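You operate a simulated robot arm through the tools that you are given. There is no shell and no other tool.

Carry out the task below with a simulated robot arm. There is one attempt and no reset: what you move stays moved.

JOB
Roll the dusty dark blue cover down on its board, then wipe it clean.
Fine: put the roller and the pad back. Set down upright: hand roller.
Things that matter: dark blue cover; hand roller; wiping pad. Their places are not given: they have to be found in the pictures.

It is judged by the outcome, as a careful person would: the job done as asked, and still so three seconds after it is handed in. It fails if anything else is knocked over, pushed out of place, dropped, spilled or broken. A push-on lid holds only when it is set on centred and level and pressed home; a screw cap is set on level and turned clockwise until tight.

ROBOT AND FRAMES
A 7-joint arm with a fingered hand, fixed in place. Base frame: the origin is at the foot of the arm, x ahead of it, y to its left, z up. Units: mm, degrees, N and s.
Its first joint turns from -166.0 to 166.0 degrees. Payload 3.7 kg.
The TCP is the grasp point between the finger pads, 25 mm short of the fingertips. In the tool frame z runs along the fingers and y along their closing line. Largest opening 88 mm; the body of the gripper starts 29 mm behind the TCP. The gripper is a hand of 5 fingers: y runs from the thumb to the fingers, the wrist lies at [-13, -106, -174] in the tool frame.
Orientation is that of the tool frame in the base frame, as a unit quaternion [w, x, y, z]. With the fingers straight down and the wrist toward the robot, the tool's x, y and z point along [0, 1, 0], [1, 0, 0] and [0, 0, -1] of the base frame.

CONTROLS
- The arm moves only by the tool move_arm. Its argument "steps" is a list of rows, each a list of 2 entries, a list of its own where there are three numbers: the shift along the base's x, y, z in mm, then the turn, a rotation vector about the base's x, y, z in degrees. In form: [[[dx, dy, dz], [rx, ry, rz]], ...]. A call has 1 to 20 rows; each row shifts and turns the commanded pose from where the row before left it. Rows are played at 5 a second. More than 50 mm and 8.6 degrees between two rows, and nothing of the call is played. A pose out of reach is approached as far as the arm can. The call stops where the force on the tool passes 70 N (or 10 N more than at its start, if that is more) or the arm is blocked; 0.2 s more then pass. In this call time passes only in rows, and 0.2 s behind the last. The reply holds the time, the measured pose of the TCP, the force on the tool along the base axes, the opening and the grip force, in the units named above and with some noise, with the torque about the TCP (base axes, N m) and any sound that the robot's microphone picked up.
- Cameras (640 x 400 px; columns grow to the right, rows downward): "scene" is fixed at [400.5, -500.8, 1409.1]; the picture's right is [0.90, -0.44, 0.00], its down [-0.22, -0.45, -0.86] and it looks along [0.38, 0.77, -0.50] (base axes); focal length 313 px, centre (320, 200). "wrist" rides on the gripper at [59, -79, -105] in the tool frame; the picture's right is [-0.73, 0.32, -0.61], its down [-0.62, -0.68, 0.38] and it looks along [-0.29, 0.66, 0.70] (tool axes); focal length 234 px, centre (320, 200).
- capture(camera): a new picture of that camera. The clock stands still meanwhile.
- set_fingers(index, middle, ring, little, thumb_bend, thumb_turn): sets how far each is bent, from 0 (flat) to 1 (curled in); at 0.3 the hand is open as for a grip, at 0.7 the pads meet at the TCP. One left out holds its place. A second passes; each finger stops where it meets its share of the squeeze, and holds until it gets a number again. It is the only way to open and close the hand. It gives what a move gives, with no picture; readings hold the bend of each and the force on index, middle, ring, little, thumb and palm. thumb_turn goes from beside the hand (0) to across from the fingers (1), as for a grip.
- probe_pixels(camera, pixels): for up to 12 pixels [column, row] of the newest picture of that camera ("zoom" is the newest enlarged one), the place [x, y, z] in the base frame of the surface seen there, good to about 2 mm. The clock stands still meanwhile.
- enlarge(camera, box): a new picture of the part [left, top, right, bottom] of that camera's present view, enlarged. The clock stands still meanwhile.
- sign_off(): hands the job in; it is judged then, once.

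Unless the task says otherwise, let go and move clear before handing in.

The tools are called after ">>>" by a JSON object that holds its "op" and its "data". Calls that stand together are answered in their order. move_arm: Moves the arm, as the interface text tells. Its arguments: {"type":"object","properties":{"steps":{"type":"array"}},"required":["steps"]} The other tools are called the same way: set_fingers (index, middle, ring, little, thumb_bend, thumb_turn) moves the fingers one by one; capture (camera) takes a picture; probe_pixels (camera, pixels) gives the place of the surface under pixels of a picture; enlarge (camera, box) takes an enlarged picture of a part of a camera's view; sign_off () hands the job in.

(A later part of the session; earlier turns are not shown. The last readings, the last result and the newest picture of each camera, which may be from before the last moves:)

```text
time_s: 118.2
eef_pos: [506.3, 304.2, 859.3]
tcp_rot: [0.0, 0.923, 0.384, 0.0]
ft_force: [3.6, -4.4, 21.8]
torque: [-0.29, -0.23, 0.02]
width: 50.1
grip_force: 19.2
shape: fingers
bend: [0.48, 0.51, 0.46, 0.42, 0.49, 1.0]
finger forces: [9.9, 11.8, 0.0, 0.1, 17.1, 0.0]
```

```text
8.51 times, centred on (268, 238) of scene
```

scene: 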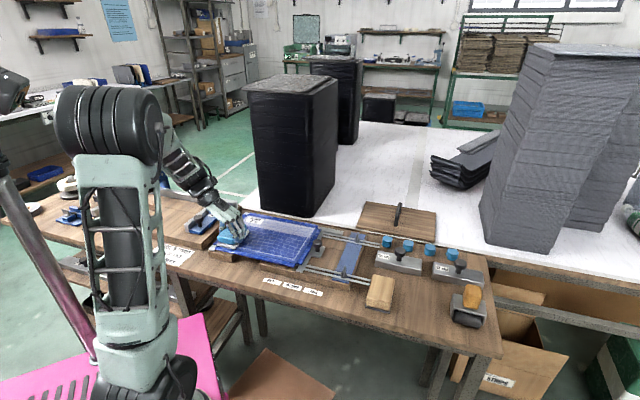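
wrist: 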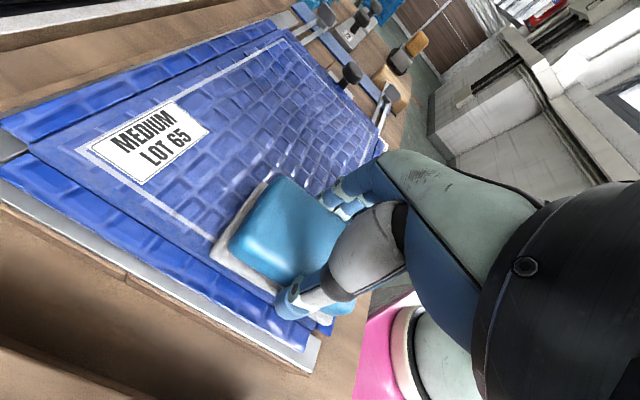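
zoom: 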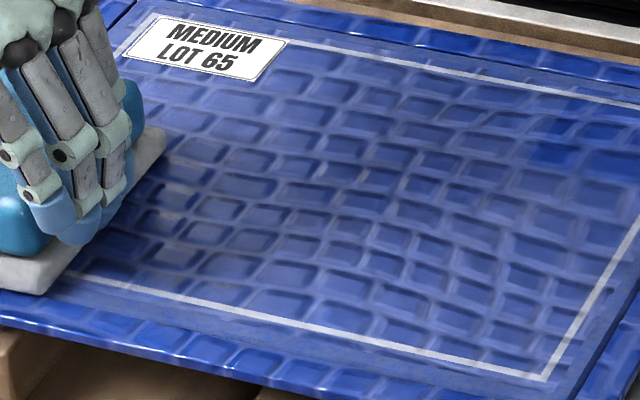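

The clean-looking patch spans roughly one quarter of the length and one third of the width at the far-right corner, so the surface seems to behave as a 4×3 grid. I'll lift the pad and inspect with the wrist camera from above.

>>> {"op": "move_arm", "data": {"steps": [[[0, 0, 10], [0, 0, 0]], [[0, 0, 25], [0, 0, 0]], [[0, 0, 25], [0, 0, 0]], [[0, 0, 25], [0, 0, 0]], [[10, -15, 20], [0, 0, 0]], [[10, -15, 20], [0, 0, 0]], [[10, -15, 20], [0, 0, 0]], [[10, -15, 20], [0, 0, 0]]]}}

>>> {"op": "capture", "data": {"camera": "wrist"}}

>>> {"op": "enlarge", "data": {"camera": "wrist", "box": [60, 80, 380, 360]}}

>>> {"op": "enlarge", "data": {"camera": "scene", "box": [200, 190, 360, 290]}}

```text
time_s: 120.0
eef_pos: [545.5, 243.2, 1025.4]
tcp_rot: [0.001, 0.924, 0.383, 0.0]
ft_force: [0.0, 1.1, -0.4]
torque: [0.01, 0.02, 0.01]
width: 49.9
grip_force: 16.2
shape: fingers
bend: [0.49, 0.53, 0.46, 0.42, 0.48, 1.0]
finger forces: [8.3, 6.9, 0.0, 0.0, 16.3, 0.1]
```

```text
taken
```

wrist: 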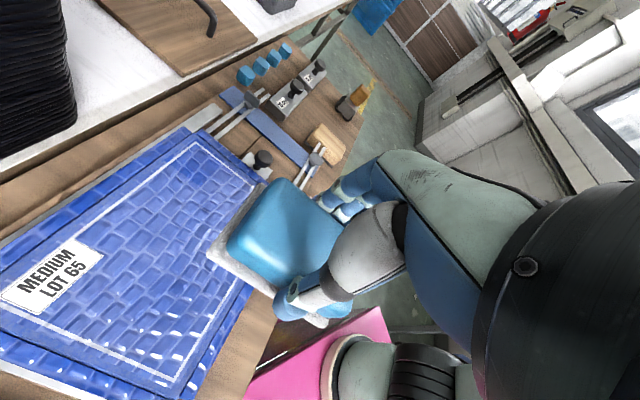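

```text
1.43 times, centred on (220, 220) of wrist
```

zoom: 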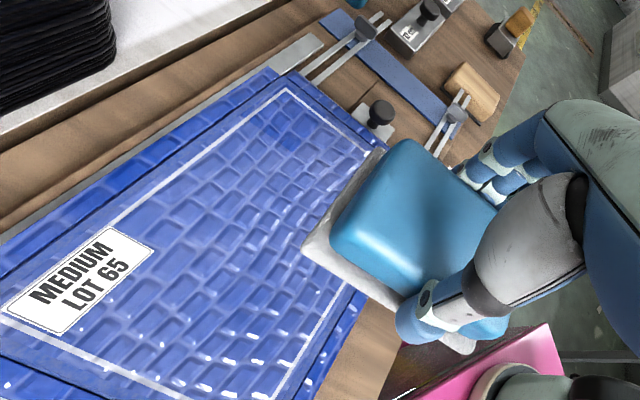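

```text
4.00 times, centred on (280, 240) of scene
```

zoom: 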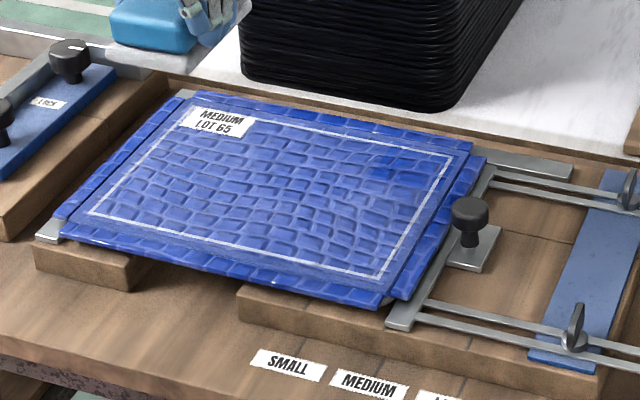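

The far-right patch is visibly cleaner than the rest from this angle too. I'll zoom in on it in the wrist view.

>>> {"op": "enlarge", "data": {"camera": "wrist", "box": [110, 125, 270, 235]}}

>>> {"op": "enlarge", "data": {"camera": "scene", "box": [264, 212, 328, 262]}}

>>> {"op": "enlarge", "data": {"camera": "scene", "box": [214, 210, 278, 260]}}

```text
3.64 times, centred on (190, 180) of wrist
```

zoom: 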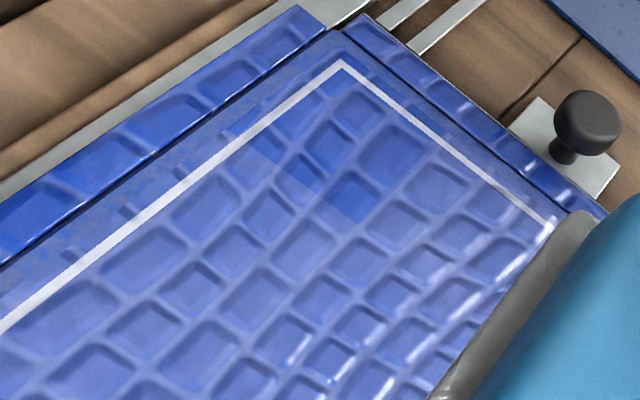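

```text
8.00 times, centred on (296, 237) of scene
```

zoom: 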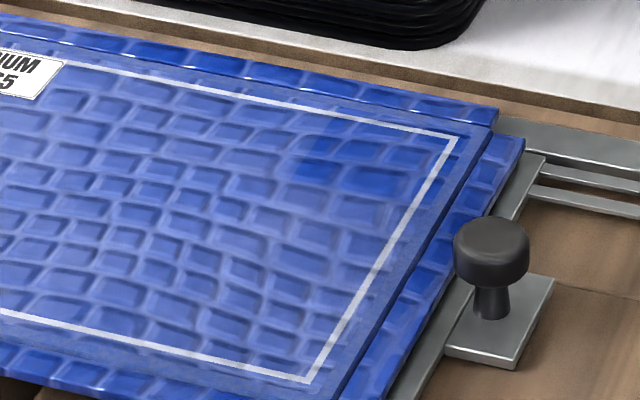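

```text
8.00 times, centred on (246, 235) of scene
```

zoom: 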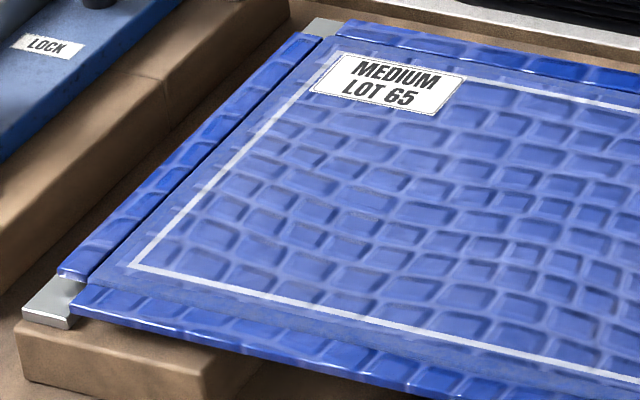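

I'll probe the patch corners to get their coordinates on the cover.

>>> {"op": "enlarge", "data": {"camera": "wrist", "box": [150, 130, 250, 200]}}

>>> {"op": "probe_pixels", "data": {"camera": "zoom", "pixels": [[130, 130], [230, 195], [365, 285], [420, 225], [460, 180], [330, 60], [500, 180], [300, 240], [250, 90], [400, 250], [600, 265], [640, 290]]}}

```text
5.71 times, centred on (200, 165) of wrist
```

zoom: 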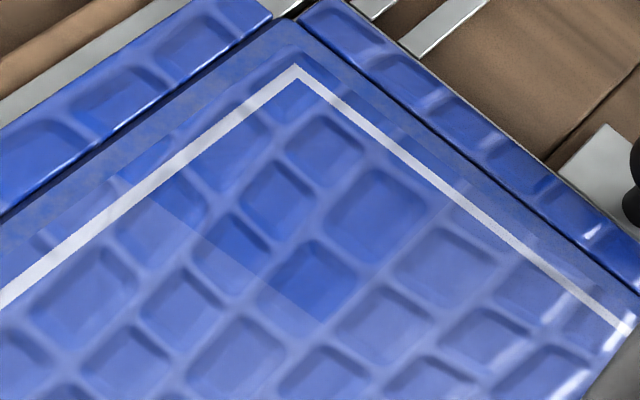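

```text
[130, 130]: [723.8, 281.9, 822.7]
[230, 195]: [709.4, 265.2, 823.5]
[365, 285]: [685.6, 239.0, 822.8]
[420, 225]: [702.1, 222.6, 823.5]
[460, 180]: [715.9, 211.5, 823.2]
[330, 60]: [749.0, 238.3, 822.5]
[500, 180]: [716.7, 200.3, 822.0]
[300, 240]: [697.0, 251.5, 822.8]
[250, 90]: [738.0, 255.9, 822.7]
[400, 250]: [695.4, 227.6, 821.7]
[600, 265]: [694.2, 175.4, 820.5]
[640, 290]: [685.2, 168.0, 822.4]
```

The odd patch is exactly one cell (s>190, t>111), while the rest keeps a faint haze. As a cheap test, I'll rub the neighbouring cell (s≈156, t≈140) hard in both directions with the pad and see whether its haze disappears.

>>> {"op": "move_arm", "data": {"steps": [[[42.6, 14.4, -20], [0, 0, 0]], [[42.6, 14.4, -20], [0, 0, 0]], [[42.6, 14.4, -20], [0, 0, 0]], [[0, 0, -30], [0, 0, 0]], [[0, 0, -30], [0, 0, 0]], [[0, 0, -25], [0, 0, 0]], [[0, 0, -12], [0, 0, 0]]]}}

>>> {"op": "move_arm", "data": {"steps": [[[0, 0, -2], [0, 0, 0]], [[0, 0, -2], [0, 0, 0]], [[0, 0, -1], [0, 0, 0]]]}}

```text
time_s: 121.6
eef_pos: [674.2, 288.5, 867.7]
tcp_rot: [0.0, 0.924, 0.382, 0.001]
ft_force: [-0.2, 1.1, -0.3]
torque: [-0.02, 0.02, -0.02]
width: 49.9
grip_force: 15.9
shape: fingers
bend: [0.49, 0.53, 0.46, 0.42, 0.48, 1.0]
finger forces: [8.3, 6.9, 0.1, 0.1, 16.3, 0.0]
```

```text
time_s: 122.4
eef_pos: [673.2, 287.5, 862.2]
tcp_rot: [0.0, 0.924, 0.383, 0.0]
ft_force: [0.7, 0.0, 0.3]
torque: [-0.03, 0.0, 0.04]
width: 49.8
grip_force: 15.6
shape: fingers
bend: [0.49, 0.53, 0.46, 0.42, 0.48, 1.0]
finger forces: [8.2, 7.2, 0.0, 0.1, 16.5, 0.0]
```

>>> {"op": "move_arm", "data": {"steps": [[[0, 0, -1], [0, 0, 0]], [[0, 0, -1], [0, 0, 0]], [[0, 0, -1], [0, 0, 0]], [[7, -7, 0], [0, 0, 0]], [[-7, 7, 0], [0, 0, 0]], [[-7, 7, 0], [0, 0, 0]], [[7, -7, 0], [0, 0, 0]], [[7, 7, 0], [0, 0, 0]], [[-7, -7, 0], [0, 0, 0]], [[-7, -7, 0], [0, 0, 0]], [[7, 7, 0], [0, 0, 0]], [[7, -7, 0], [0, 0, 0]], [[-7, 7, 0], [0, 0, 0]], [[-7, 7, 0], [0, 0, 0]], [[7, -7, 0], [0, 0, 0]]]}}

```text
time_s: 125.6
eef_pos: [673.3, 289.0, 859.8]
tcp_rot: [0.0, 0.923, 0.384, 0.0]
ft_force: [-2.2, 2.8, 15.9]
torque: [0.07, 0.06, -0.04]
width: 51.1
grip_force: 17.8
shape: fingers
bend: [0.51, 0.54, 0.46, 0.42, 0.46, 1.0]
finger forces: [7.0, 7.0, 0.0, 0.1, 21.6, 0.1]
```

I rubbed the cell at about 16 N. I'll lift and look at it.

>>> {"op": "move_arm", "data": {"steps": [[[0, 0, 15], [0, 0, 0]], [[0, 0, 30], [0, 0, 0]], [[-30, -10, 30], [0, 0, 0]], [[-42, -14, 30], [0, 0, 0]], [[-42, -14, 30], [0, 0, 0]], [[-14, -5, 30], [0, 0, 0]]]}}

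>>> {"op": "enlarge", "data": {"camera": "scene", "box": [264, 212, 328, 262]}}

>>> {"op": "enlarge", "data": {"camera": "wrist", "box": [60, 80, 380, 360]}}

```text
refused: row 4 steps farther than a row can; nothing moved
```

```text
8.00 times, centred on (296, 237) of scene
```

zoom: 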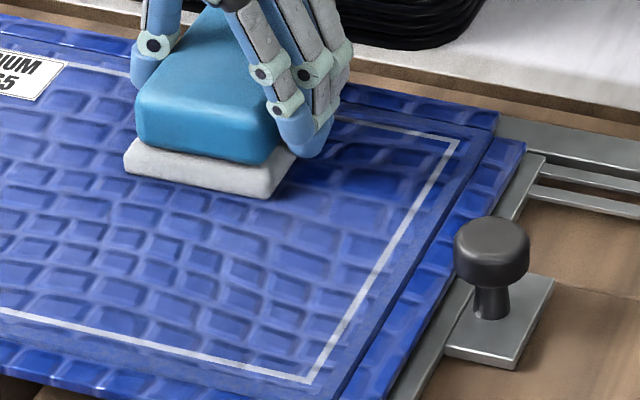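

```text
1.43 times, centred on (220, 220) of wrist
```

zoom: 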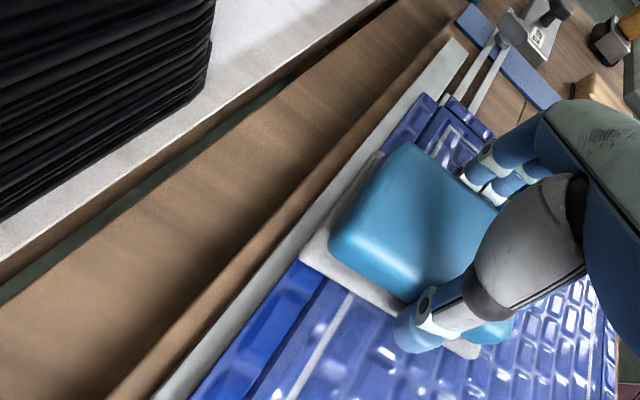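

A row was too long, so nothing moved. I'll lift with shorter rows.

>>> {"op": "move_arm", "data": {"steps": [[[0, 0, 15], [0, 0, 0]], [[0, 0, 30], [0, 0, 0]], [[-30, -10, 25], [0, 0, 0]], [[-38, -12, 25], [0, 0, 0]], [[-38, -12, 25], [0, 0, 0]], [[-22, -9, 30], [0, 0, 0]]]}}

>>> {"op": "enlarge", "data": {"camera": "scene", "box": [264, 212, 328, 262]}}

>>> {"op": "enlarge", "data": {"camera": "wrist", "box": [60, 80, 380, 360]}}

```text
time_s: 127.0
eef_pos: [545.6, 246.8, 1010.7]
tcp_rot: [0.0, 0.924, 0.383, 0.0]
ft_force: [-0.1, 0.4, -0.1]
torque: [-0.02, -0.02, 0.03]
width: 50.4
grip_force: 15.5
shape: fingers
bend: [0.51, 0.54, 0.46, 0.42, 0.46, 1.0]
finger forces: [8.3, 6.6, 0.1, 0.1, 15.4, 0.0]
```

```text
8.00 times, centred on (296, 237) of scene
```

zoom: 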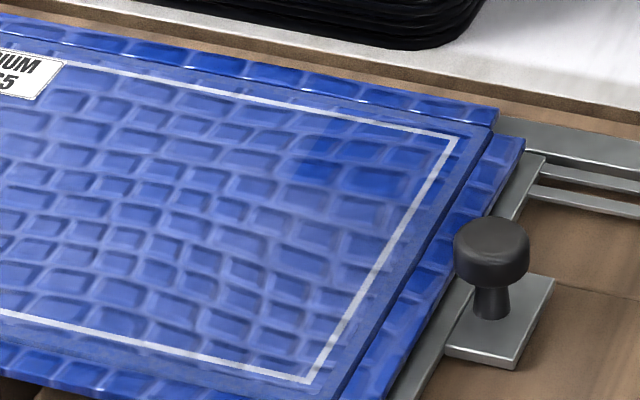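

```text
1.43 times, centred on (220, 220) of wrist
```

zoom: 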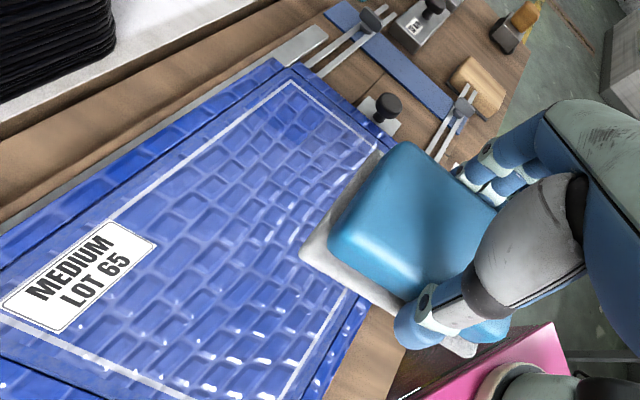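

Extra rubbing changes nothing, so the haze is not dust but probably a sign of how well each cell has been pressed down. I'll put the pad back in its place and then test with the roller.

>>> {"op": "move_arm", "data": {"steps": [[[29.4, -34.2, 0], [0, 0, 0]], [[29.4, -34.2, 0], [0, 0, 0]], [[29.4, -34.2, 0], [0, 0, 0]], [[29.4, -34.2, 0], [0, 0, 0]], [[29.4, -34.2, -10], [0, 0, 0]], [[29.4, -34.2, -10], [0, 0, 0]], [[29.4, -34.2, -10], [0, 0, 0]], [[29.4, -34.2, -10], [0, 0, 0]], [[29.4, -34.2, -10], [0, 0, 0]], [[29.4, -34.2, -10], [0, 0, 0]], [[29.4, -34.2, -10], [0, 0, 0]]]}}

>>> {"op": "capture", "data": {"camera": "wrist"}}

>>> {"op": "enlarge", "data": {"camera": "scene", "box": [390, 225, 502, 325]}}

```text
time_s: 129.4
eef_pos: [870.4, -129.8, 940.0]
tcp_rot: [0.0, 0.923, 0.384, 0.0]
ft_force: [0.8, 0.0, -1.1]
torque: [0.03, 0.05, 0.03]
width: 50.3
grip_force: 15.1
shape: fingers
bend: [0.51, 0.54, 0.46, 0.42, 0.46, 1.0]
finger forces: [8.3, 6.5, 0.0, 0.0, 15.6, 0.1]
```

```text
taken
```

wrist: 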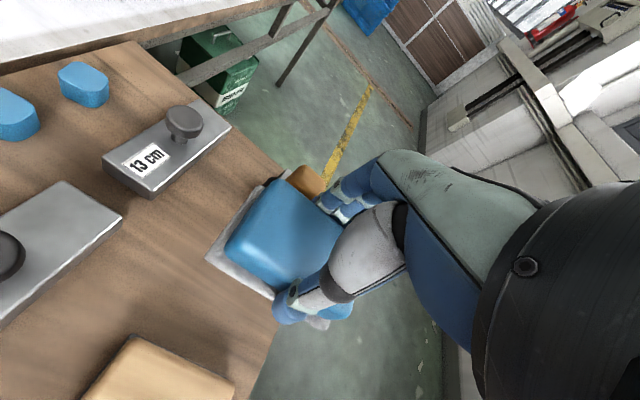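

```text
4.00 times, centred on (446, 275) of scene
```

zoom: 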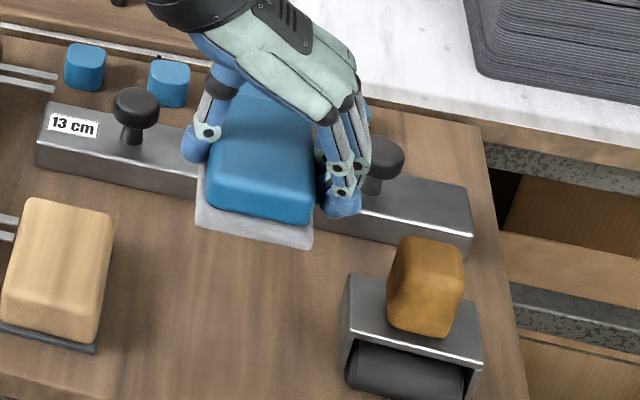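

The pad is level above its old place. I'll lower it onto the table.

>>> {"op": "move_arm", "data": {"steps": [[[-1.3, 1.2, -25], [0, 0, 0]], [[0, 0, -30], [0, 0, 0]], [[0, 0, -30], [0, 0, 0]], [[0, 0, -20], [0, 0, 0]], [[0, 0, -8], [0, 0, 0]], [[0, 0, -3], [0, 0, 0]]]}}

>>> {"op": "move_arm", "data": {"steps": [[[0, 0, -1.5], [0, 0, 0]], [[0, 0, -1.5], [0, 0, 0]]]}}

```text
time_s: 130.8
eef_pos: [868.0, -128.9, 822.5]
tcp_rot: [0.0, 0.924, 0.383, 0.0]
ft_force: [-0.7, -0.5, -1.2]
torque: [0.03, -0.01, 0.0]
width: 50.0
grip_force: 14.8
shape: fingers
bend: [0.51, 0.54, 0.46, 0.42, 0.46, 1.0]
finger forces: [8.3, 6.4, 0.1, 0.0, 15.5, 0.1]
```

```text
time_s: 131.4
eef_pos: [869.2, -129.1, 820.9]
tcp_rot: [-0.001, 0.924, 0.383, 0.0]
ft_force: [-0.8, 0.8, 1.0]
torque: [-0.02, -0.01, 0.01]
width: 50.5
grip_force: 15.4
shape: fingers
bend: [0.51, 0.54, 0.46, 0.42, 0.46, 1.0]
finger forces: [8.3, 6.6, 0.0, 0.1, 15.9, 0.1]
```

The pad is touching the table. I'll lower another half millimetre and release.

>>> {"op": "move_arm", "data": {"steps": [[[0, 0, -0.7], [0, 0, 0]]]}}

>>> {"op": "set_fingers", "data": {"index": 0.4, "middle": 0.4, "ring": 0.38, "little": 0.36, "thumb_bend": 0.36}}

>>> {"op": "move_arm", "data": {"steps": [[[0, 0, 10], [0, 0, 0]], [[0, 0, 25], [0, 0, 0]], [[0, 0, 30], [0, 0, 0]], [[0, 0, 40], [0, 0, 0]], [[0, 0, 40], [0, 0, 0]]]}}

>>> {"op": "enlarge", "data": {"camera": "scene", "box": [400, 270, 496, 330]}}

```text
time_s: 131.8
eef_pos: [868.4, -130.4, 820.9]
tcp_rot: [0.0, 0.924, 0.383, 0.0]
ft_force: [-0.9, -0.3, 4.6]
torque: [-0.04, -0.02, 0.02]
width: 50.2
grip_force: 16.5
shape: fingers
bend: [0.51, 0.54, 0.46, 0.42, 0.46, 1.0]
finger forces: [8.3, 6.6, 0.1, 0.0, 17.0, 0.1]
```

```text
time_s: 132.8
eef_pos: [867.9, -130.0, 821.3]
tcp_rot: [0.001, 0.924, 0.383, 0.0]
ft_force: [1.2, -0.6, 0.5]
torque: [0.03, -0.02, -0.04]
width: 67.5
grip_force: 0.1
shape: fingers
bend: [0.4, 0.4, 0.38, 0.36, 0.36, 0.98]
finger forces: [0.1, 0.0, 0.0, 0.1, 0.0, 0.1]
```

```text
time_s: 134.0
eef_pos: [867.4, -130.7, 965.3]
tcp_rot: [-0.001, 0.924, 0.383, 0.0]
ft_force: [0.0, 0.3, 0.2]
torque: [-0.01, 0.05, 0.01]
width: 67.2
grip_force: 0.1
shape: fingers
bend: [0.4, 0.4, 0.38, 0.36, 0.36, 0.98]
finger forces: [0.0, 0.0, 0.0, 0.1, 0.0, 0.0]
```

```text
6.67 times, centred on (448, 300) of scene
```

zoom: 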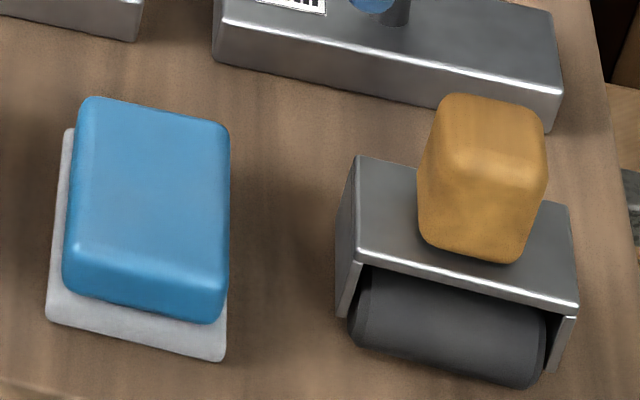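

The pad is back within about 3 mm. The odd corner cell is also the one my roller strokes covered least, so it may simply be the one not fully rolled. I'll fetch the roller again and roll that corner right out to the border.

>>> {"op": "move_arm", "data": {"steps": [[[24.8, -25.4, 5], [0, 0, 0]], [[24.8, -25.4, 5], [0, 0, 0]], [[24.8, -25.4, 5], [0, 0, 0]], [[0, 0, -30], [0, 0, 0]], [[0, 0, -30], [0, 0, 0]], [[0, 0, -30], [0, 0, 0]], [[0, 0, -18], [0, 0, 0]], [[0, 0, -10], [0, 0, 0]]]}}

>>> {"op": "enlarge", "data": {"camera": "wrist", "box": [200, 160, 400, 330]}}

>>> {"op": "enlarge", "data": {"camera": "scene", "box": [430, 250, 526, 330]}}

```text
time_s: 135.8
eef_pos: [941.6, -205.9, 861.0]
tcp_rot: [0.0, 0.924, 0.383, 0.0]
ft_force: [0.7, 0.3, -0.4]
torque: [0.0, -0.02, -0.02]
width: 67.5
grip_force: 0.2
shape: fingers
bend: [0.4, 0.4, 0.38, 0.36, 0.36, 0.98]
finger forces: [0.0, 0.0, 0.1, 0.1, 0.0, 0.0]
```

```text
2.35 times, centred on (300, 245) of wrist
```

zoom: 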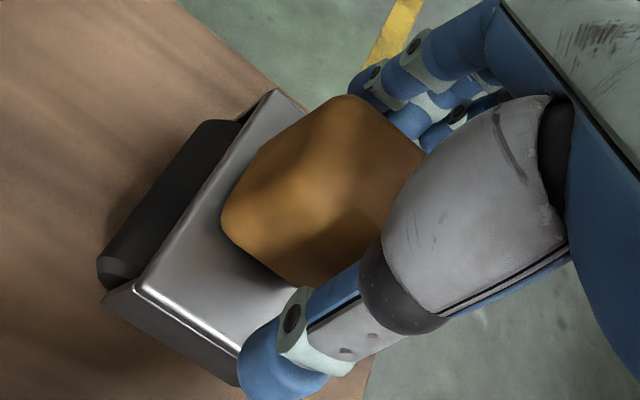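

```text
5.00 times, centred on (478, 290) of scene
```

zoom: 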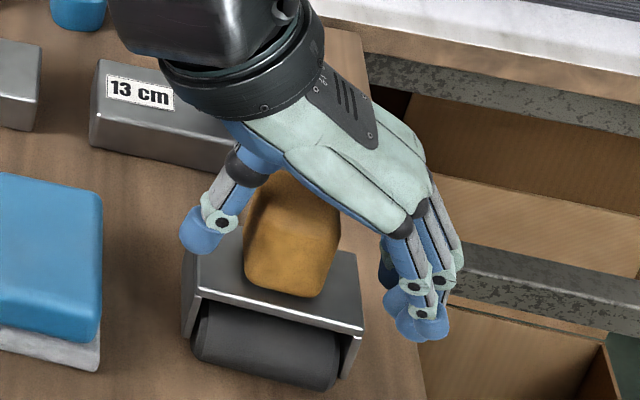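

The hand is around the handle again. I'll close with the same grip as before.

>>> {"op": "move_arm", "data": {"steps": [[[-1.4, 1.4, 0], [0, 0, 0]]]}}

>>> {"op": "set_fingers", "data": {"index": 0.54, "middle": 0.54, "ring": 0.56, "little": 0.54, "thumb_bend": 0.54, "thumb_turn": 1}}

>>> {"op": "set_fingers", "data": {"index": 0.8, "middle": 0.8, "ring": 0.62, "little": 0.57, "thumb_bend": 0.8}}

>>> {"op": "enlarge", "data": {"camera": "wrist", "box": [200, 160, 400, 330]}}

```text
time_s: 136.2
eef_pos: [941.5, -205.9, 861.4]
tcp_rot: [0.0, 0.924, 0.382, 0.001]
ft_force: [-0.8, -0.4, 0.0]
torque: [-0.03, 0.0, 0.0]
width: 67.7
grip_force: 0.2
shape: fingers
bend: [0.4, 0.4, 0.38, 0.36, 0.36, 0.98]
finger forces: [0.1, 0.0, 0.1, 0.0, 0.0, 0.0]
```

```text
time_s: 137.2
eef_pos: [940.6, -206.0, 862.0]
tcp_rot: [0.0, 0.924, 0.382, 0.0]
ft_force: [-1.5, 0.8, 0.4]
torque: [0.04, 0.02, 0.0]
width: 35.3
grip_force: 0.2
shape: fingers
bend: [0.54, 0.54, 0.56, 0.54, 0.52, 1.0]
finger forces: [0.0, 0.0, 0.1, 0.0, 1.3, 0.0]
```

```text
time_s: 138.2
eef_pos: [941.2, -204.7, 861.2]
tcp_rot: [0.0, 0.924, 0.383, 0.001]
ft_force: [0.2, 0.1, -0.5]
torque: [-0.03, -0.03, -0.01]
width: 27.2
grip_force: 14.8
shape: fingers
bend: [0.6, 0.62, 0.62, 0.56, 0.55, 1.0]
finger forces: [7.4, 7.4, 0.1, 0.0, 14.4, 0.1]
```

```text
2.35 times, centred on (300, 245) of wrist
```

zoom: 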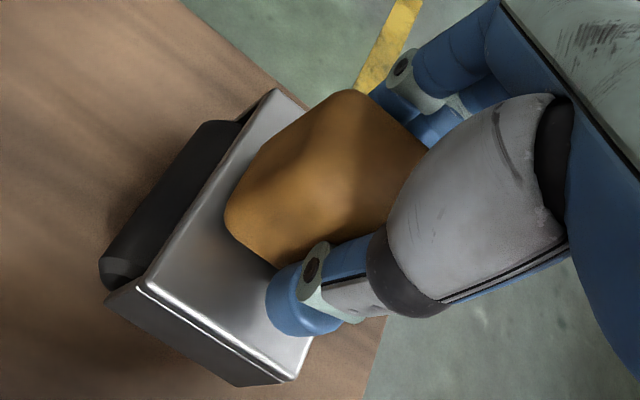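

Grip is good (7.4/7.4/14.4 N). I'll lift and carry the roller to above the far-right corner cell.

>>> {"op": "move_arm", "data": {"steps": [[[0, 0, 6], [0, 0, 0]], [[0, 0, 15], [0, 0, 0]], [[0, 0, 30], [0, 0, 0]], [[0, 0, 35], [0, 0, 0]], [[0, 0, 28], [0, 0, 0]], [[-20.6, 39.7, 0], [0, 0, 0]], [[-20.6, 39.7, 0], [0, 0, 0]], [[-20.6, 39.7, 0], [0, 0, 0]], [[-20.6, 39.7, 0], [0, 0, 0]], [[-20.6, 39.7, 0], [0, 0, 0]], [[-20.6, 39.7, 0], [0, 0, 0]], [[-20.6, 39.7, 0], [0, 0, 0]], [[-20.6, 39.7, 0], [0, 0, 0]], [[-20.6, 39.7, 0], [0, 0, 0]], [[-20.6, 39.7, 0], [0, 0, 0]], [[-20.7, 39.3, 0], [0, 0, 0]]]}}

>>> {"op": "enlarge", "data": {"camera": "scene", "box": [240, 170, 368, 270]}}

```text
time_s: 141.6
eef_pos: [713.7, 231.1, 975.7]
tcp_rot: [0.0, 0.924, 0.383, 0.0]
ft_force: [0.1, 0.7, -2.7]
torque: [-0.05, -0.04, -0.06]
width: 27.2
grip_force: 14.9
shape: fingers
bend: [0.6, 0.62, 0.62, 0.56, 0.55, 1.0]
finger forces: [7.0, 7.3, 0.0, 0.0, 14.2, 0.0]
```

```text
4.00 times, centred on (304, 220) of scene
```

zoom: 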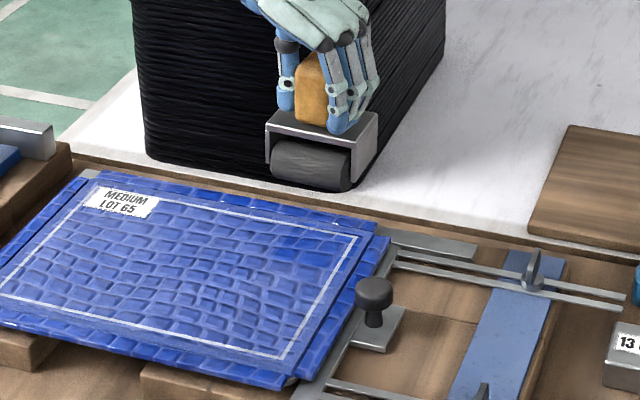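

The dark corner patch is clearly visible at (305,245). I'll lower the roller onto it, in steps.

>>> {"op": "move_arm", "data": {"steps": [[[0, 0, -25], [0, 0, 0]], [[0, 0, -25], [0, 0, 0]], [[0, 0, -14], [0, 0, 0]], [[0, 0, -5], [0, 0, 0]], [[0, 0, -3], [0, 0, 0]], [[0, 0, -2], [0, 0, 0]]]}}

>>> {"op": "move_arm", "data": {"steps": [[[0, 0, -1], [0, 0, 0]], [[0, 0, -1], [0, 0, 0]]]}}

```text
time_s: 143.0
eef_pos: [714.6, 231.4, 903.8]
tcp_rot: [0.001, 0.924, 0.383, -0.001]
ft_force: [1.0, 0.5, 0.6]
torque: [0.02, 0.02, -0.01]
width: 27.1
grip_force: 14.2
shape: fingers
bend: [0.6, 0.62, 0.62, 0.56, 0.55, 1.0]
finger forces: [7.1, 7.1, 0.0, 0.0, 14.9, 0.0]
```

```text
time_s: 143.6
eef_pos: [713.7, 231.3, 901.3]
tcp_rot: [0.0, 0.924, 0.383, 0.0]
ft_force: [-1.8, 0.8, 5.3]
torque: [0.01, 0.0, -0.01]
width: 27.3
grip_force: 15.6
shape: fingers
bend: [0.61, 0.62, 0.62, 0.56, 0.55, 1.0]
finger forces: [7.0, 7.2, 0.0, 0.0, 16.5, 0.0]
```

>>> {"op": "move_arm", "data": {"steps": [[[0, 0, -1], [0, 0, 0]], [[0, 0, -1], [0, 0, 0]], [[0, 0, -1], [0, 0, 0]], [[0, 0, -1], [0, 0, 0]]]}}

```text
time_s: 144.6
eef_pos: [715.2, 230.8, 897.7]
tcp_rot: [0.0, 0.924, 0.383, 0.001]
ft_force: [1.7, -0.4, 26.6]
torque: [-0.04, -0.02, 0.01]
width: 27.4
grip_force: 18.3
shape: fingers
bend: [0.61, 0.62, 0.62, 0.56, 0.55, 1.0]
finger forces: [8.6, 10.4, 0.1, 0.1, 17.2, 0.0]
```

About 30 N with almost zero torque, so the roller is flat. I'll roll this cell out to the far border and back.

>>> {"op": "move_arm", "data": {"steps": [[[7.9, 8, 0], [0, 0, 0]], [[7.9, 8, 0], [0, 0, 0]], [[7.9, 8, 0], [0, 0, 0]], [[7.9, 8, 0], [0, 0, 0]], [[-7.9, -8, 0], [0, 0, 0]], [[-7.9, -8, 0], [0, 0, 0]], [[-7.9, -8, 0], [0, 0, 0]], [[-7.9, -8, 0], [0, 0, 0]], [[-7.9, -8, 0], [0, 0, 0]], [[-7.9, -8, 0], [0, 0, 0]]]}}

>>> {"op": "enlarge", "data": {"camera": "scene", "box": [264, 202, 328, 262]}}

>>> {"op": "capture", "data": {"camera": "wrist"}}

```text
time_s: 146.8
eef_pos: [698.1, 215.2, 896.9]
tcp_rot: [0.0, 0.923, 0.384, 0.0]
ft_force: [-1.2, 0.5, 19.3]
torque: [-0.02, -0.05, 0.0]
width: 27.1
grip_force: 18.1
shape: fingers
bend: [0.61, 0.62, 0.62, 0.56, 0.55, 1.0]
finger forces: [8.0, 9.2, 0.1, 0.1, 17.7, 0.1]
```

```text
6.67 times, centred on (296, 232) of scene
```

zoom: 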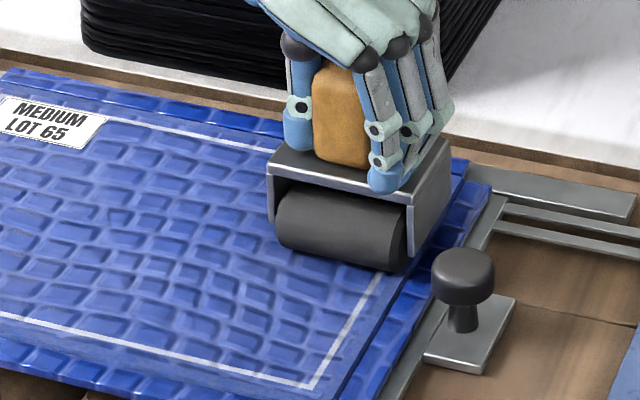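

```text
taken
```

wrist: 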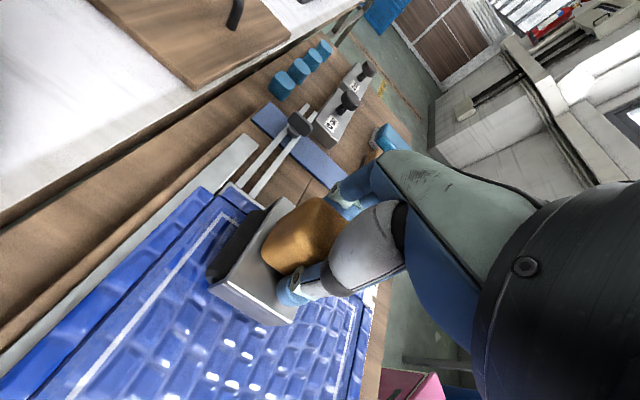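

I'll lift and move aside to see the corner cell.

>>> {"op": "move_arm", "data": {"steps": [[[0, 0, 15], [0, 0, 0]], [[0, 0, 30], [0, 0, 0]], [[0, 0, 30], [0, 0, 0]], [[-30, 0, 30], [0, 0, 0]], [[-35, 5, 20], [0, 0, 0]], [[-35, 5, 0], [0, 0, 0]], [[-35, 5, 0], [0, 0, 0]]]}}

>>> {"op": "enlarge", "data": {"camera": "scene", "box": [264, 212, 328, 262]}}

>>> {"op": "enlarge", "data": {"camera": "wrist", "box": [60, 80, 380, 360]}}

```text
time_s: 148.4
eef_pos: [564.2, 230.6, 1021.3]
tcp_rot: [-0.001, 0.924, 0.383, 0.0]
ft_force: [0.3, -0.8, -3.5]
torque: [-0.01, 0.01, 0.0]
width: 27.4
grip_force: 14.1
shape: fingers
bend: [0.61, 0.62, 0.62, 0.56, 0.55, 1.0]
finger forces: [6.7, 7.3, 0.0, 0.0, 13.8, 0.1]
```

```text
8.00 times, centred on (296, 237) of scene
```

zoom: 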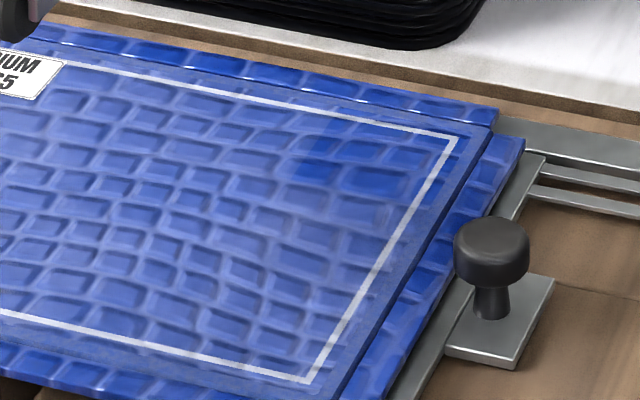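

```text
1.43 times, centred on (220, 220) of wrist
```

zoom: 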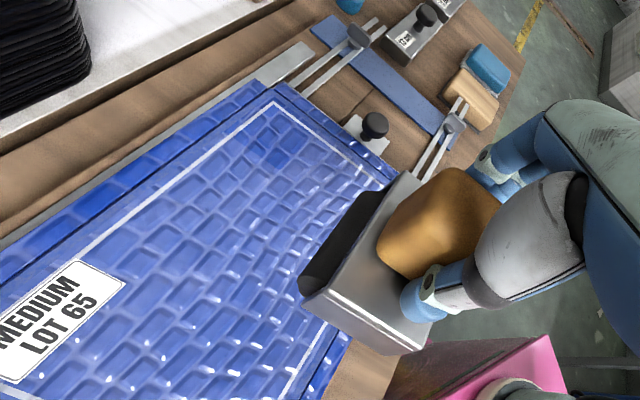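

The corner cell did not change with flat 30 N rolling. I'll bring the wrist camera closer to that corner for a better look.

>>> {"op": "move_arm", "data": {"steps": [[[17, -8, -30], [0, 0, 0]], [[17, -8, -30], [0, 0, 0]], [[18, -9, -30], [0, 0, 0]]]}}

>>> {"op": "enlarge", "data": {"camera": "wrist", "box": [100, 100, 280, 250]}}

>>> {"op": "capture", "data": {"camera": "wrist"}}

```text
time_s: 149.2
eef_pos: [616.4, 205.2, 931.9]
tcp_rot: [0.0, 0.924, 0.383, 0.0]
ft_force: [-1.2, -0.2, -2.3]
torque: [-0.03, -0.04, -0.01]
width: 27.2
grip_force: 13.6
shape: fingers
bend: [0.61, 0.62, 0.62, 0.56, 0.55, 1.0]
finger forces: [6.6, 7.3, 0.0, 0.0, 13.9, 0.0]
```

```text
2.67 times, centred on (190, 175) of wrist
```

zoom: 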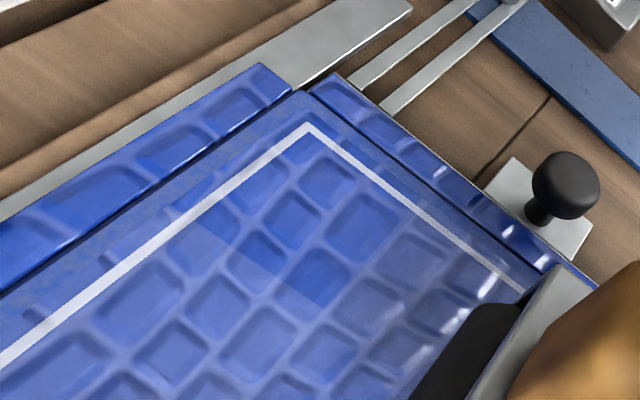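

```text
taken
```

wrist: 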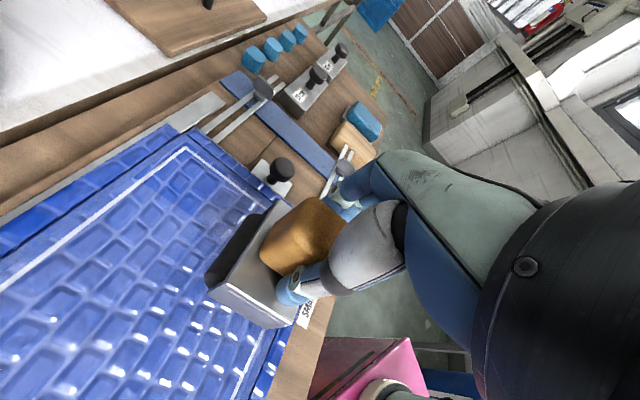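

The patch is sharply bounded and the rest carries a faint veil. I'll test the roller flat at about 30 N on the neighbouring cell (s≈156, far row) with several passes and see if its look changes.

>>> {"op": "move_arm", "data": {"steps": [[[23, 35, 0], [0, 0, 0]], [[23.4, 35.5, 0], [0, 0, 0]], [[0, 0, -15], [0, 0, 0]], [[0, 0, -10], [0, 0, 0]], [[0, 0, -4], [0, 0, 0]], [[0, 0, -3], [0, 0, 0]], [[0, 0, -2], [0, 0, 0]], [[0, 0, -1], [0, 0, 0]]]}}

>>> {"op": "move_arm", "data": {"steps": [[[-7, -7, 0], [0, 0, 0]], [[7.9, 8, 0], [0, 0, 0]], [[7.9, 8, 0], [0, 0, 0]], [[7.9, 8, 0], [0, 0, 0]], [[7.9, 8, 0], [0, 0, 0]], [[7.9, 8, 0], [0, 0, 0]], [[-7.9, -8, 0], [0, 0, 0]], [[-7.9, -8, 0], [0, 0, 0]], [[-7.9, -8, 0], [0, 0, 0]], [[-7.9, -8, 0], [0, 0, 0]], [[-7.9, -8, 0], [0, 0, 0]], [[7.9, 8, 0], [0, 0, 0]], [[7.9, 8, 0], [0, 0, 0]], [[7.9, 8, 0], [0, 0, 0]], [[7.9, 8, 0], [0, 0, 0]], [[7.9, 8, 0], [0, 0, 0]]]}}

```text
time_s: 151.0
eef_pos: [661.5, 275.8, 897.7]
tcp_rot: [-0.001, 0.923, 0.384, 0.001]
ft_force: [-2.1, 4.1, 20.0]
torque: [0.05, -0.04, -0.02]
width: 27.5
grip_force: 18.0
shape: fingers
bend: [0.62, 0.63, 0.62, 0.56, 0.55, 1.0]
finger forces: [7.3, 8.2, 0.1, 0.0, 19.7, 0.0]
```

```text
time_s: 154.4
eef_pos: [695.0, 309.4, 895.1]
tcp_rot: [0.0, 0.924, 0.383, -0.001]
ft_force: [0.7, -1.1, 10.3]
torque: [-0.25, -0.07, 0.02]
width: 27.4
grip_force: 16.8
shape: fingers
bend: [0.62, 0.63, 0.62, 0.56, 0.55, 1.0]
finger forces: [8.0, 9.6, 0.0, 0.1, 16.7, 0.1]
```

>>> {"op": "move_arm", "data": {"steps": [[[0, 0, 15], [0, 0, 0]], [[0, 0, 20], [0, 0, 0]], [[-26, -35, 0], [0, 0, 0]], [[-26, -35, 0], [0, 0, 0]], [[-26, -35, 0], [0, 0, 0]]]}}

>>> {"op": "enlarge", "data": {"camera": "wrist", "box": [60, 100, 280, 280]}}

>>> {"op": "enlarge", "data": {"camera": "scene", "box": [200, 190, 360, 290]}}

```text
time_s: 155.6
eef_pos: [617.5, 204.6, 929.9]
tcp_rot: [0.0, 0.924, 0.382, -0.001]
ft_force: [0.9, 0.0, -3.7]
torque: [-0.05, 0.0, -0.03]
width: 27.4
grip_force: 13.8
shape: fingers
bend: [0.62, 0.63, 0.62, 0.56, 0.55, 1.0]
finger forces: [6.8, 7.4, 0.0, 0.1, 14.0, 0.0]
```

```text
2.22 times, centred on (170, 190) of wrist
```

zoom: 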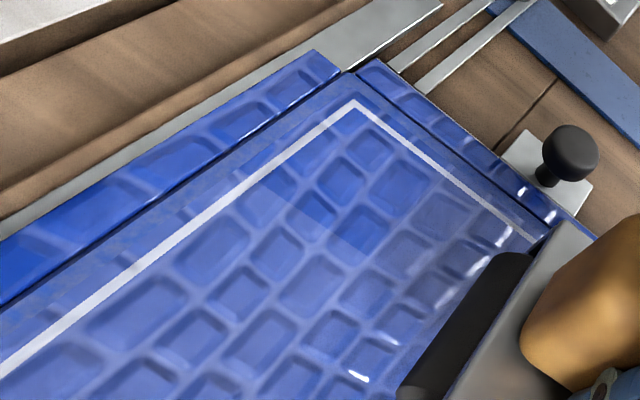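

```text
4.00 times, centred on (280, 240) of scene
```

zoom: 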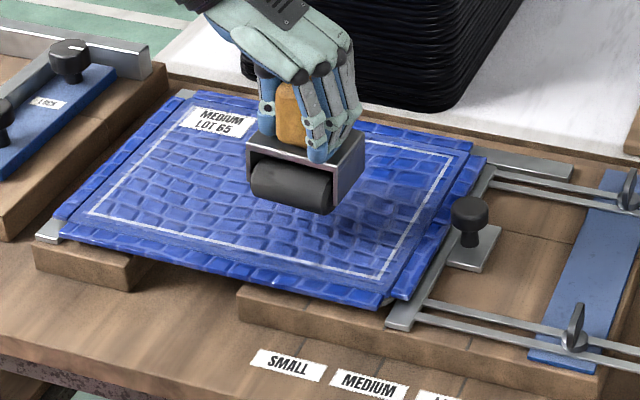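

No change there either. Since the untouched flaps have the same saturated colour as the corner cell, I now suspect that cell is the one not yet rolled enough. I'll roll it again at about 40 N with several passes.

>>> {"op": "move_arm", "data": {"steps": [[[45, 14, 0], [0, 0, 0]], [[45, 14, 0], [0, 0, 0]], [[0, 0, -15], [0, 0, 0]], [[0, 0, -10], [0, 0, 0]], [[0, 0, -5], [0, 0, 0]], [[0, 0, -3], [0, 0, 0]], [[0, 0, -2], [0, 0, 0]], [[0, 0, -1], [0, 0, 0]]]}}

>>> {"op": "move_arm", "data": {"steps": [[[0, 0, -1], [0, 0, 0]], [[0, 0, -1], [0, 0, 0]], [[0, 0, -0.5], [0, 0, 0]]]}}

```text
time_s: 157.4
eef_pos: [705.1, 231.6, 895.1]
tcp_rot: [0.0, 0.924, 0.383, 0.001]
ft_force: [-3.2, 3.8, 15.8]
torque: [0.0, -0.02, 0.04]
width: 27.4
grip_force: 17.0
shape: fingers
bend: [0.62, 0.63, 0.62, 0.56, 0.55, 1.0]
finger forces: [7.0, 7.9, 0.1, 0.1, 19.4, 0.1]
```

```text
time_s: 158.2
eef_pos: [706.1, 231.5, 894.0]
tcp_rot: [0.0, 0.924, 0.383, 0.002]
ft_force: [-1.6, 1.1, 32.3]
torque: [0.14, 0.14, -0.01]
width: 27.4
grip_force: 21.3
shape: fingers
bend: [0.71, 0.63, 0.62, 0.56, 0.55, 1.0]
finger forces: [7.5, 9.7, 0.0, 0.0, 25.3, 0.1]
```

The index finger's bend jumped to 0.71, so it may have slipped past the handle's edge. I'll look before continuing.

>>> {"op": "enlarge", "data": {"camera": "wrist", "box": [180, 140, 400, 340]}}

>>> {"op": "enlarge", "data": {"camera": "scene", "box": [264, 180, 344, 250]}}

```text
2.00 times, centred on (290, 240) of wrist
```

zoom: 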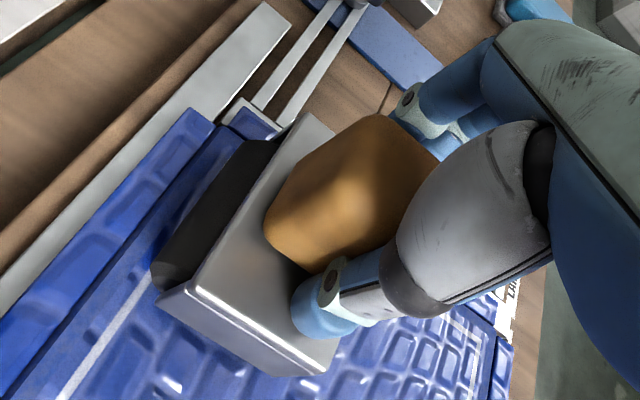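

```text
5.71 times, centred on (304, 215) of scene
```

zoom: 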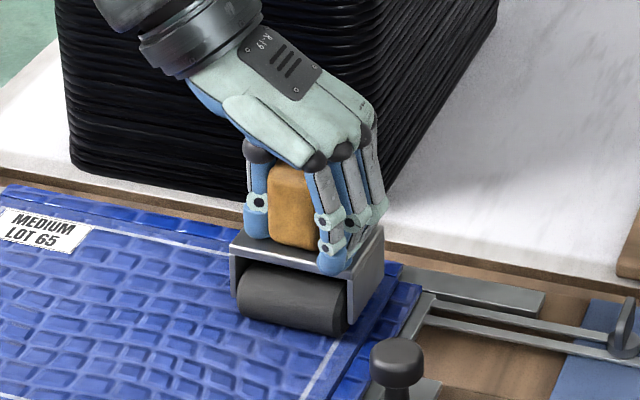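

The roller is still upright and held. I'll ease the pressure, let go briefly while it stands on the cover, and re-grip with the hand shifted 4 mm so the index finger has full contact.

>>> {"op": "move_arm", "data": {"steps": [[[0, 0, 1.5], [0, 0, 0]], [[0, 0, 1.5], [0, 0, 0]]]}}

>>> {"op": "set_fingers", "data": {"index": 0.55, "middle": 0.57, "ring": 0.57, "little": 0.55, "thumb_bend": 0.52}}

>>> {"op": "enlarge", "data": {"camera": "wrist", "box": [180, 140, 400, 340]}}

>>> {"op": "enlarge", "data": {"camera": "scene", "box": [264, 180, 344, 250]}}

```text
time_s: 158.8
eef_pos: [705.6, 232.3, 894.4]
tcp_rot: [0.001, 0.924, 0.383, -0.001]
ft_force: [-1.9, -0.3, 15.9]
torque: [-0.09, -0.04, 0.05]
width: 27.7
grip_force: 17.3
shape: fingers
bend: [0.62, 0.63, 0.62, 0.56, 0.55, 1.0]
finger forces: [7.5, 9.2, 0.0, 0.0, 18.6, 0.0]
```

```text
time_s: 159.8
eef_pos: [706.3, 232.5, 895.3]
tcp_rot: [0.0, 0.924, 0.382, 0.0]
ft_force: [-2.4, 2.8, 6.5]
torque: [0.09, 0.09, 0.0]
width: 37.4
grip_force: 4.2
shape: fingers
bend: [0.55, 0.58, 0.56, 0.55, 0.5, 1.0]
finger forces: [0.0, 2.2, 0.0, 0.0, 5.8, 0.0]
```

```text
2.00 times, centred on (290, 240) of wrist
```

zoom: 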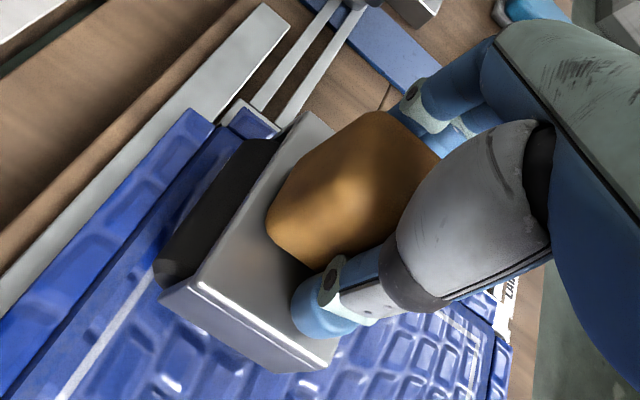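

```text
5.71 times, centred on (304, 215) of scene
```

zoom: 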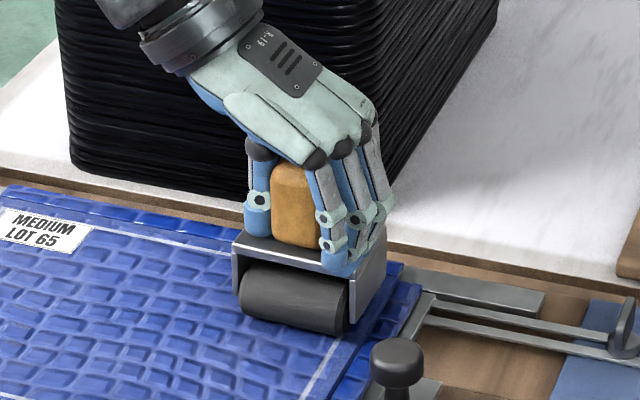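

The roller stands by itself. I'll shift the hand slightly and re-grip.

>>> {"op": "move_arm", "data": {"steps": [[[0, 0, 3], [0, 0, 0]], [[-2.1, -2.1, 0], [0, 0, 0]]]}}

>>> {"op": "set_fingers", "data": {"index": 0.8, "middle": 0.8, "ring": 0.62, "little": 0.57, "thumb_bend": 0.8}}

```text
time_s: 160.4
eef_pos: [704.6, 229.1, 899.3]
tcp_rot: [0.0, 0.924, 0.382, 0.001]
ft_force: [-0.9, 0.5, 0.9]
torque: [-0.02, 0.03, -0.01]
width: 36.0
grip_force: 0.7
shape: fingers
bend: [0.55, 0.56, 0.56, 0.55, 0.5, 1.0]
finger forces: [0.0, 0.0, 0.0, 0.0, 1.6, 0.0]
```

```text
time_s: 161.4
eef_pos: [704.2, 230.1, 897.7]
tcp_rot: [0.0, 0.924, 0.383, 0.0]
ft_force: [-0.5, 0.7, -0.2]
torque: [-0.05, -0.03, -0.03]
width: 27.2
grip_force: 14.9
shape: fingers
bend: [0.61, 0.63, 0.62, 0.56, 0.53, 1.0]
finger forces: [7.6, 7.3, 0.1, 0.1, 14.8, 0.0]
```

Re-gripped at 15 N. I'll press to about 40 N.

>>> {"op": "move_arm", "data": {"steps": [[[0, 0, -1.5], [0, 0, 0]], [[0, 0, -1.5], [0, 0, 0]], [[0, 0, -1], [0, 0, 0]], [[0, 0, -1], [0, 0, 0]]]}}

```text
time_s: 162.4
eef_pos: [704.5, 231.1, 894.3]
tcp_rot: [0.001, 0.924, 0.383, 0.001]
ft_force: [-2.1, 2.0, 10.9]
torque: [0.02, -0.03, 0.03]
width: 27.2
grip_force: 19.4
shape: fingers
bend: [0.71, 0.63, 0.62, 0.56, 0.54, 1.0]
finger forces: [8.0, 7.7, 0.0, 0.0, 22.8, 0.0]
```

>>> {"op": "move_arm", "data": {"steps": [[[0, 0, -1], [0, 0, 0]], [[0, 0, -1], [0, 0, 0]], [[0, 0, -1], [0, 0, 0]]]}}

>>> {"op": "enlarge", "data": {"camera": "scene", "box": [264, 180, 344, 250]}}

```text
time_s: 163.2
eef_pos: [704.6, 230.4, 893.2]
tcp_rot: [-0.001, 0.924, 0.383, 0.003]
ft_force: [0.8, 0.8, 46.3]
torque: [0.76, 0.65, -0.03]
width: 27.4
grip_force: 34.9
shape: fingers
bend: [0.71, 0.63, 0.62, 0.56, 0.56, 1.0]
finger forces: [7.4, 7.7, 0.1, 0.0, 54.9, 0.1]
```

```text
5.71 times, centred on (304, 215) of scene
```

zoom: 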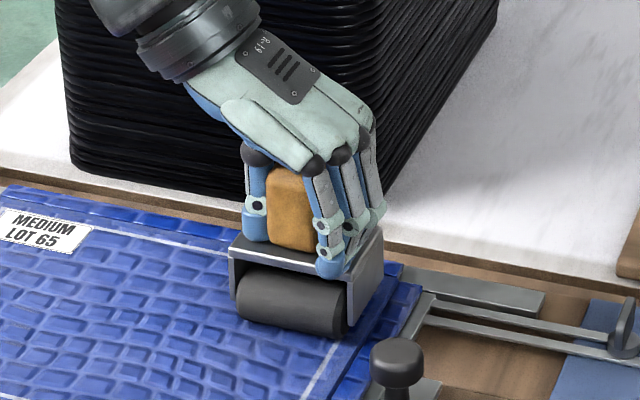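

The force is 46 N, now biased to the thumb side. I'll roll the cell back and forth at this load.

>>> {"op": "move_arm", "data": {"steps": [[[-8, -8.2, 0.5], [0, 0, 0]], [[-8, -8.2, 0], [0, 0, 0]], [[8, 8.2, 0], [0, 0, 0]], [[8, 8.2, 0], [0, 0, 0]], [[8, 8.2, 0], [0, 0, 0]], [[8, 8.2, 0], [0, 0, 0]], [[8, 8.2, 0], [0, 0, 0]], [[8, 8.2, 0], [0, 0, 0]]]}}

>>> {"op": "move_arm", "data": {"steps": [[[-8, -8.2, 0], [0, 0, 0]], [[-8, -8.2, 0], [0, 0, 0]], [[-8, -8.2, 0], [0, 0, 0]], [[-8, -8.2, 0], [0, 0, 0]], [[-8, -8.2, 0], [0, 0, 0]], [[-8, -8.2, 0], [0, 0, 0]], [[8, 8.2, 0], [0, 0, 0]], [[8, 8.2, 0], [0, 0, 0]], [[8, 8.2, 0], [0, 0, 0]], [[8, 8.2, 0], [0, 0, 0]], [[8, 8.2, 0], [0, 0, 0]], [[8, 8.2, 0], [0, 0, 0]]]}}

```text
time_s: 165.0
eef_pos: [736.9, 264.0, 891.5]
tcp_rot: [-0.001, 0.924, 0.383, 0.001]
ft_force: [3.0, -0.3, 45.8]
torque: [0.41, 0.62, -0.09]
width: 27.3
grip_force: 35.3
shape: fingers
bend: [0.71, 0.63, 0.62, 0.56, 0.57, 1.0]
finger forces: [10.2, 9.8, 0.0, 0.0, 52.1, 0.0]
```

```text
time_s: 167.6
eef_pos: [735.3, 262.2, 892.0]
tcp_rot: [0.0, 0.924, 0.383, 0.001]
ft_force: [3.1, 2.2, 48.8]
torque: [0.52, 0.67, -0.11]
width: 27.5
grip_force: 38.5
shape: fingers
bend: [0.71, 0.63, 0.62, 0.56, 0.57, 1.0]
finger forces: [10.4, 9.5, 0.0, 0.1, 57.0, 0.1]
```

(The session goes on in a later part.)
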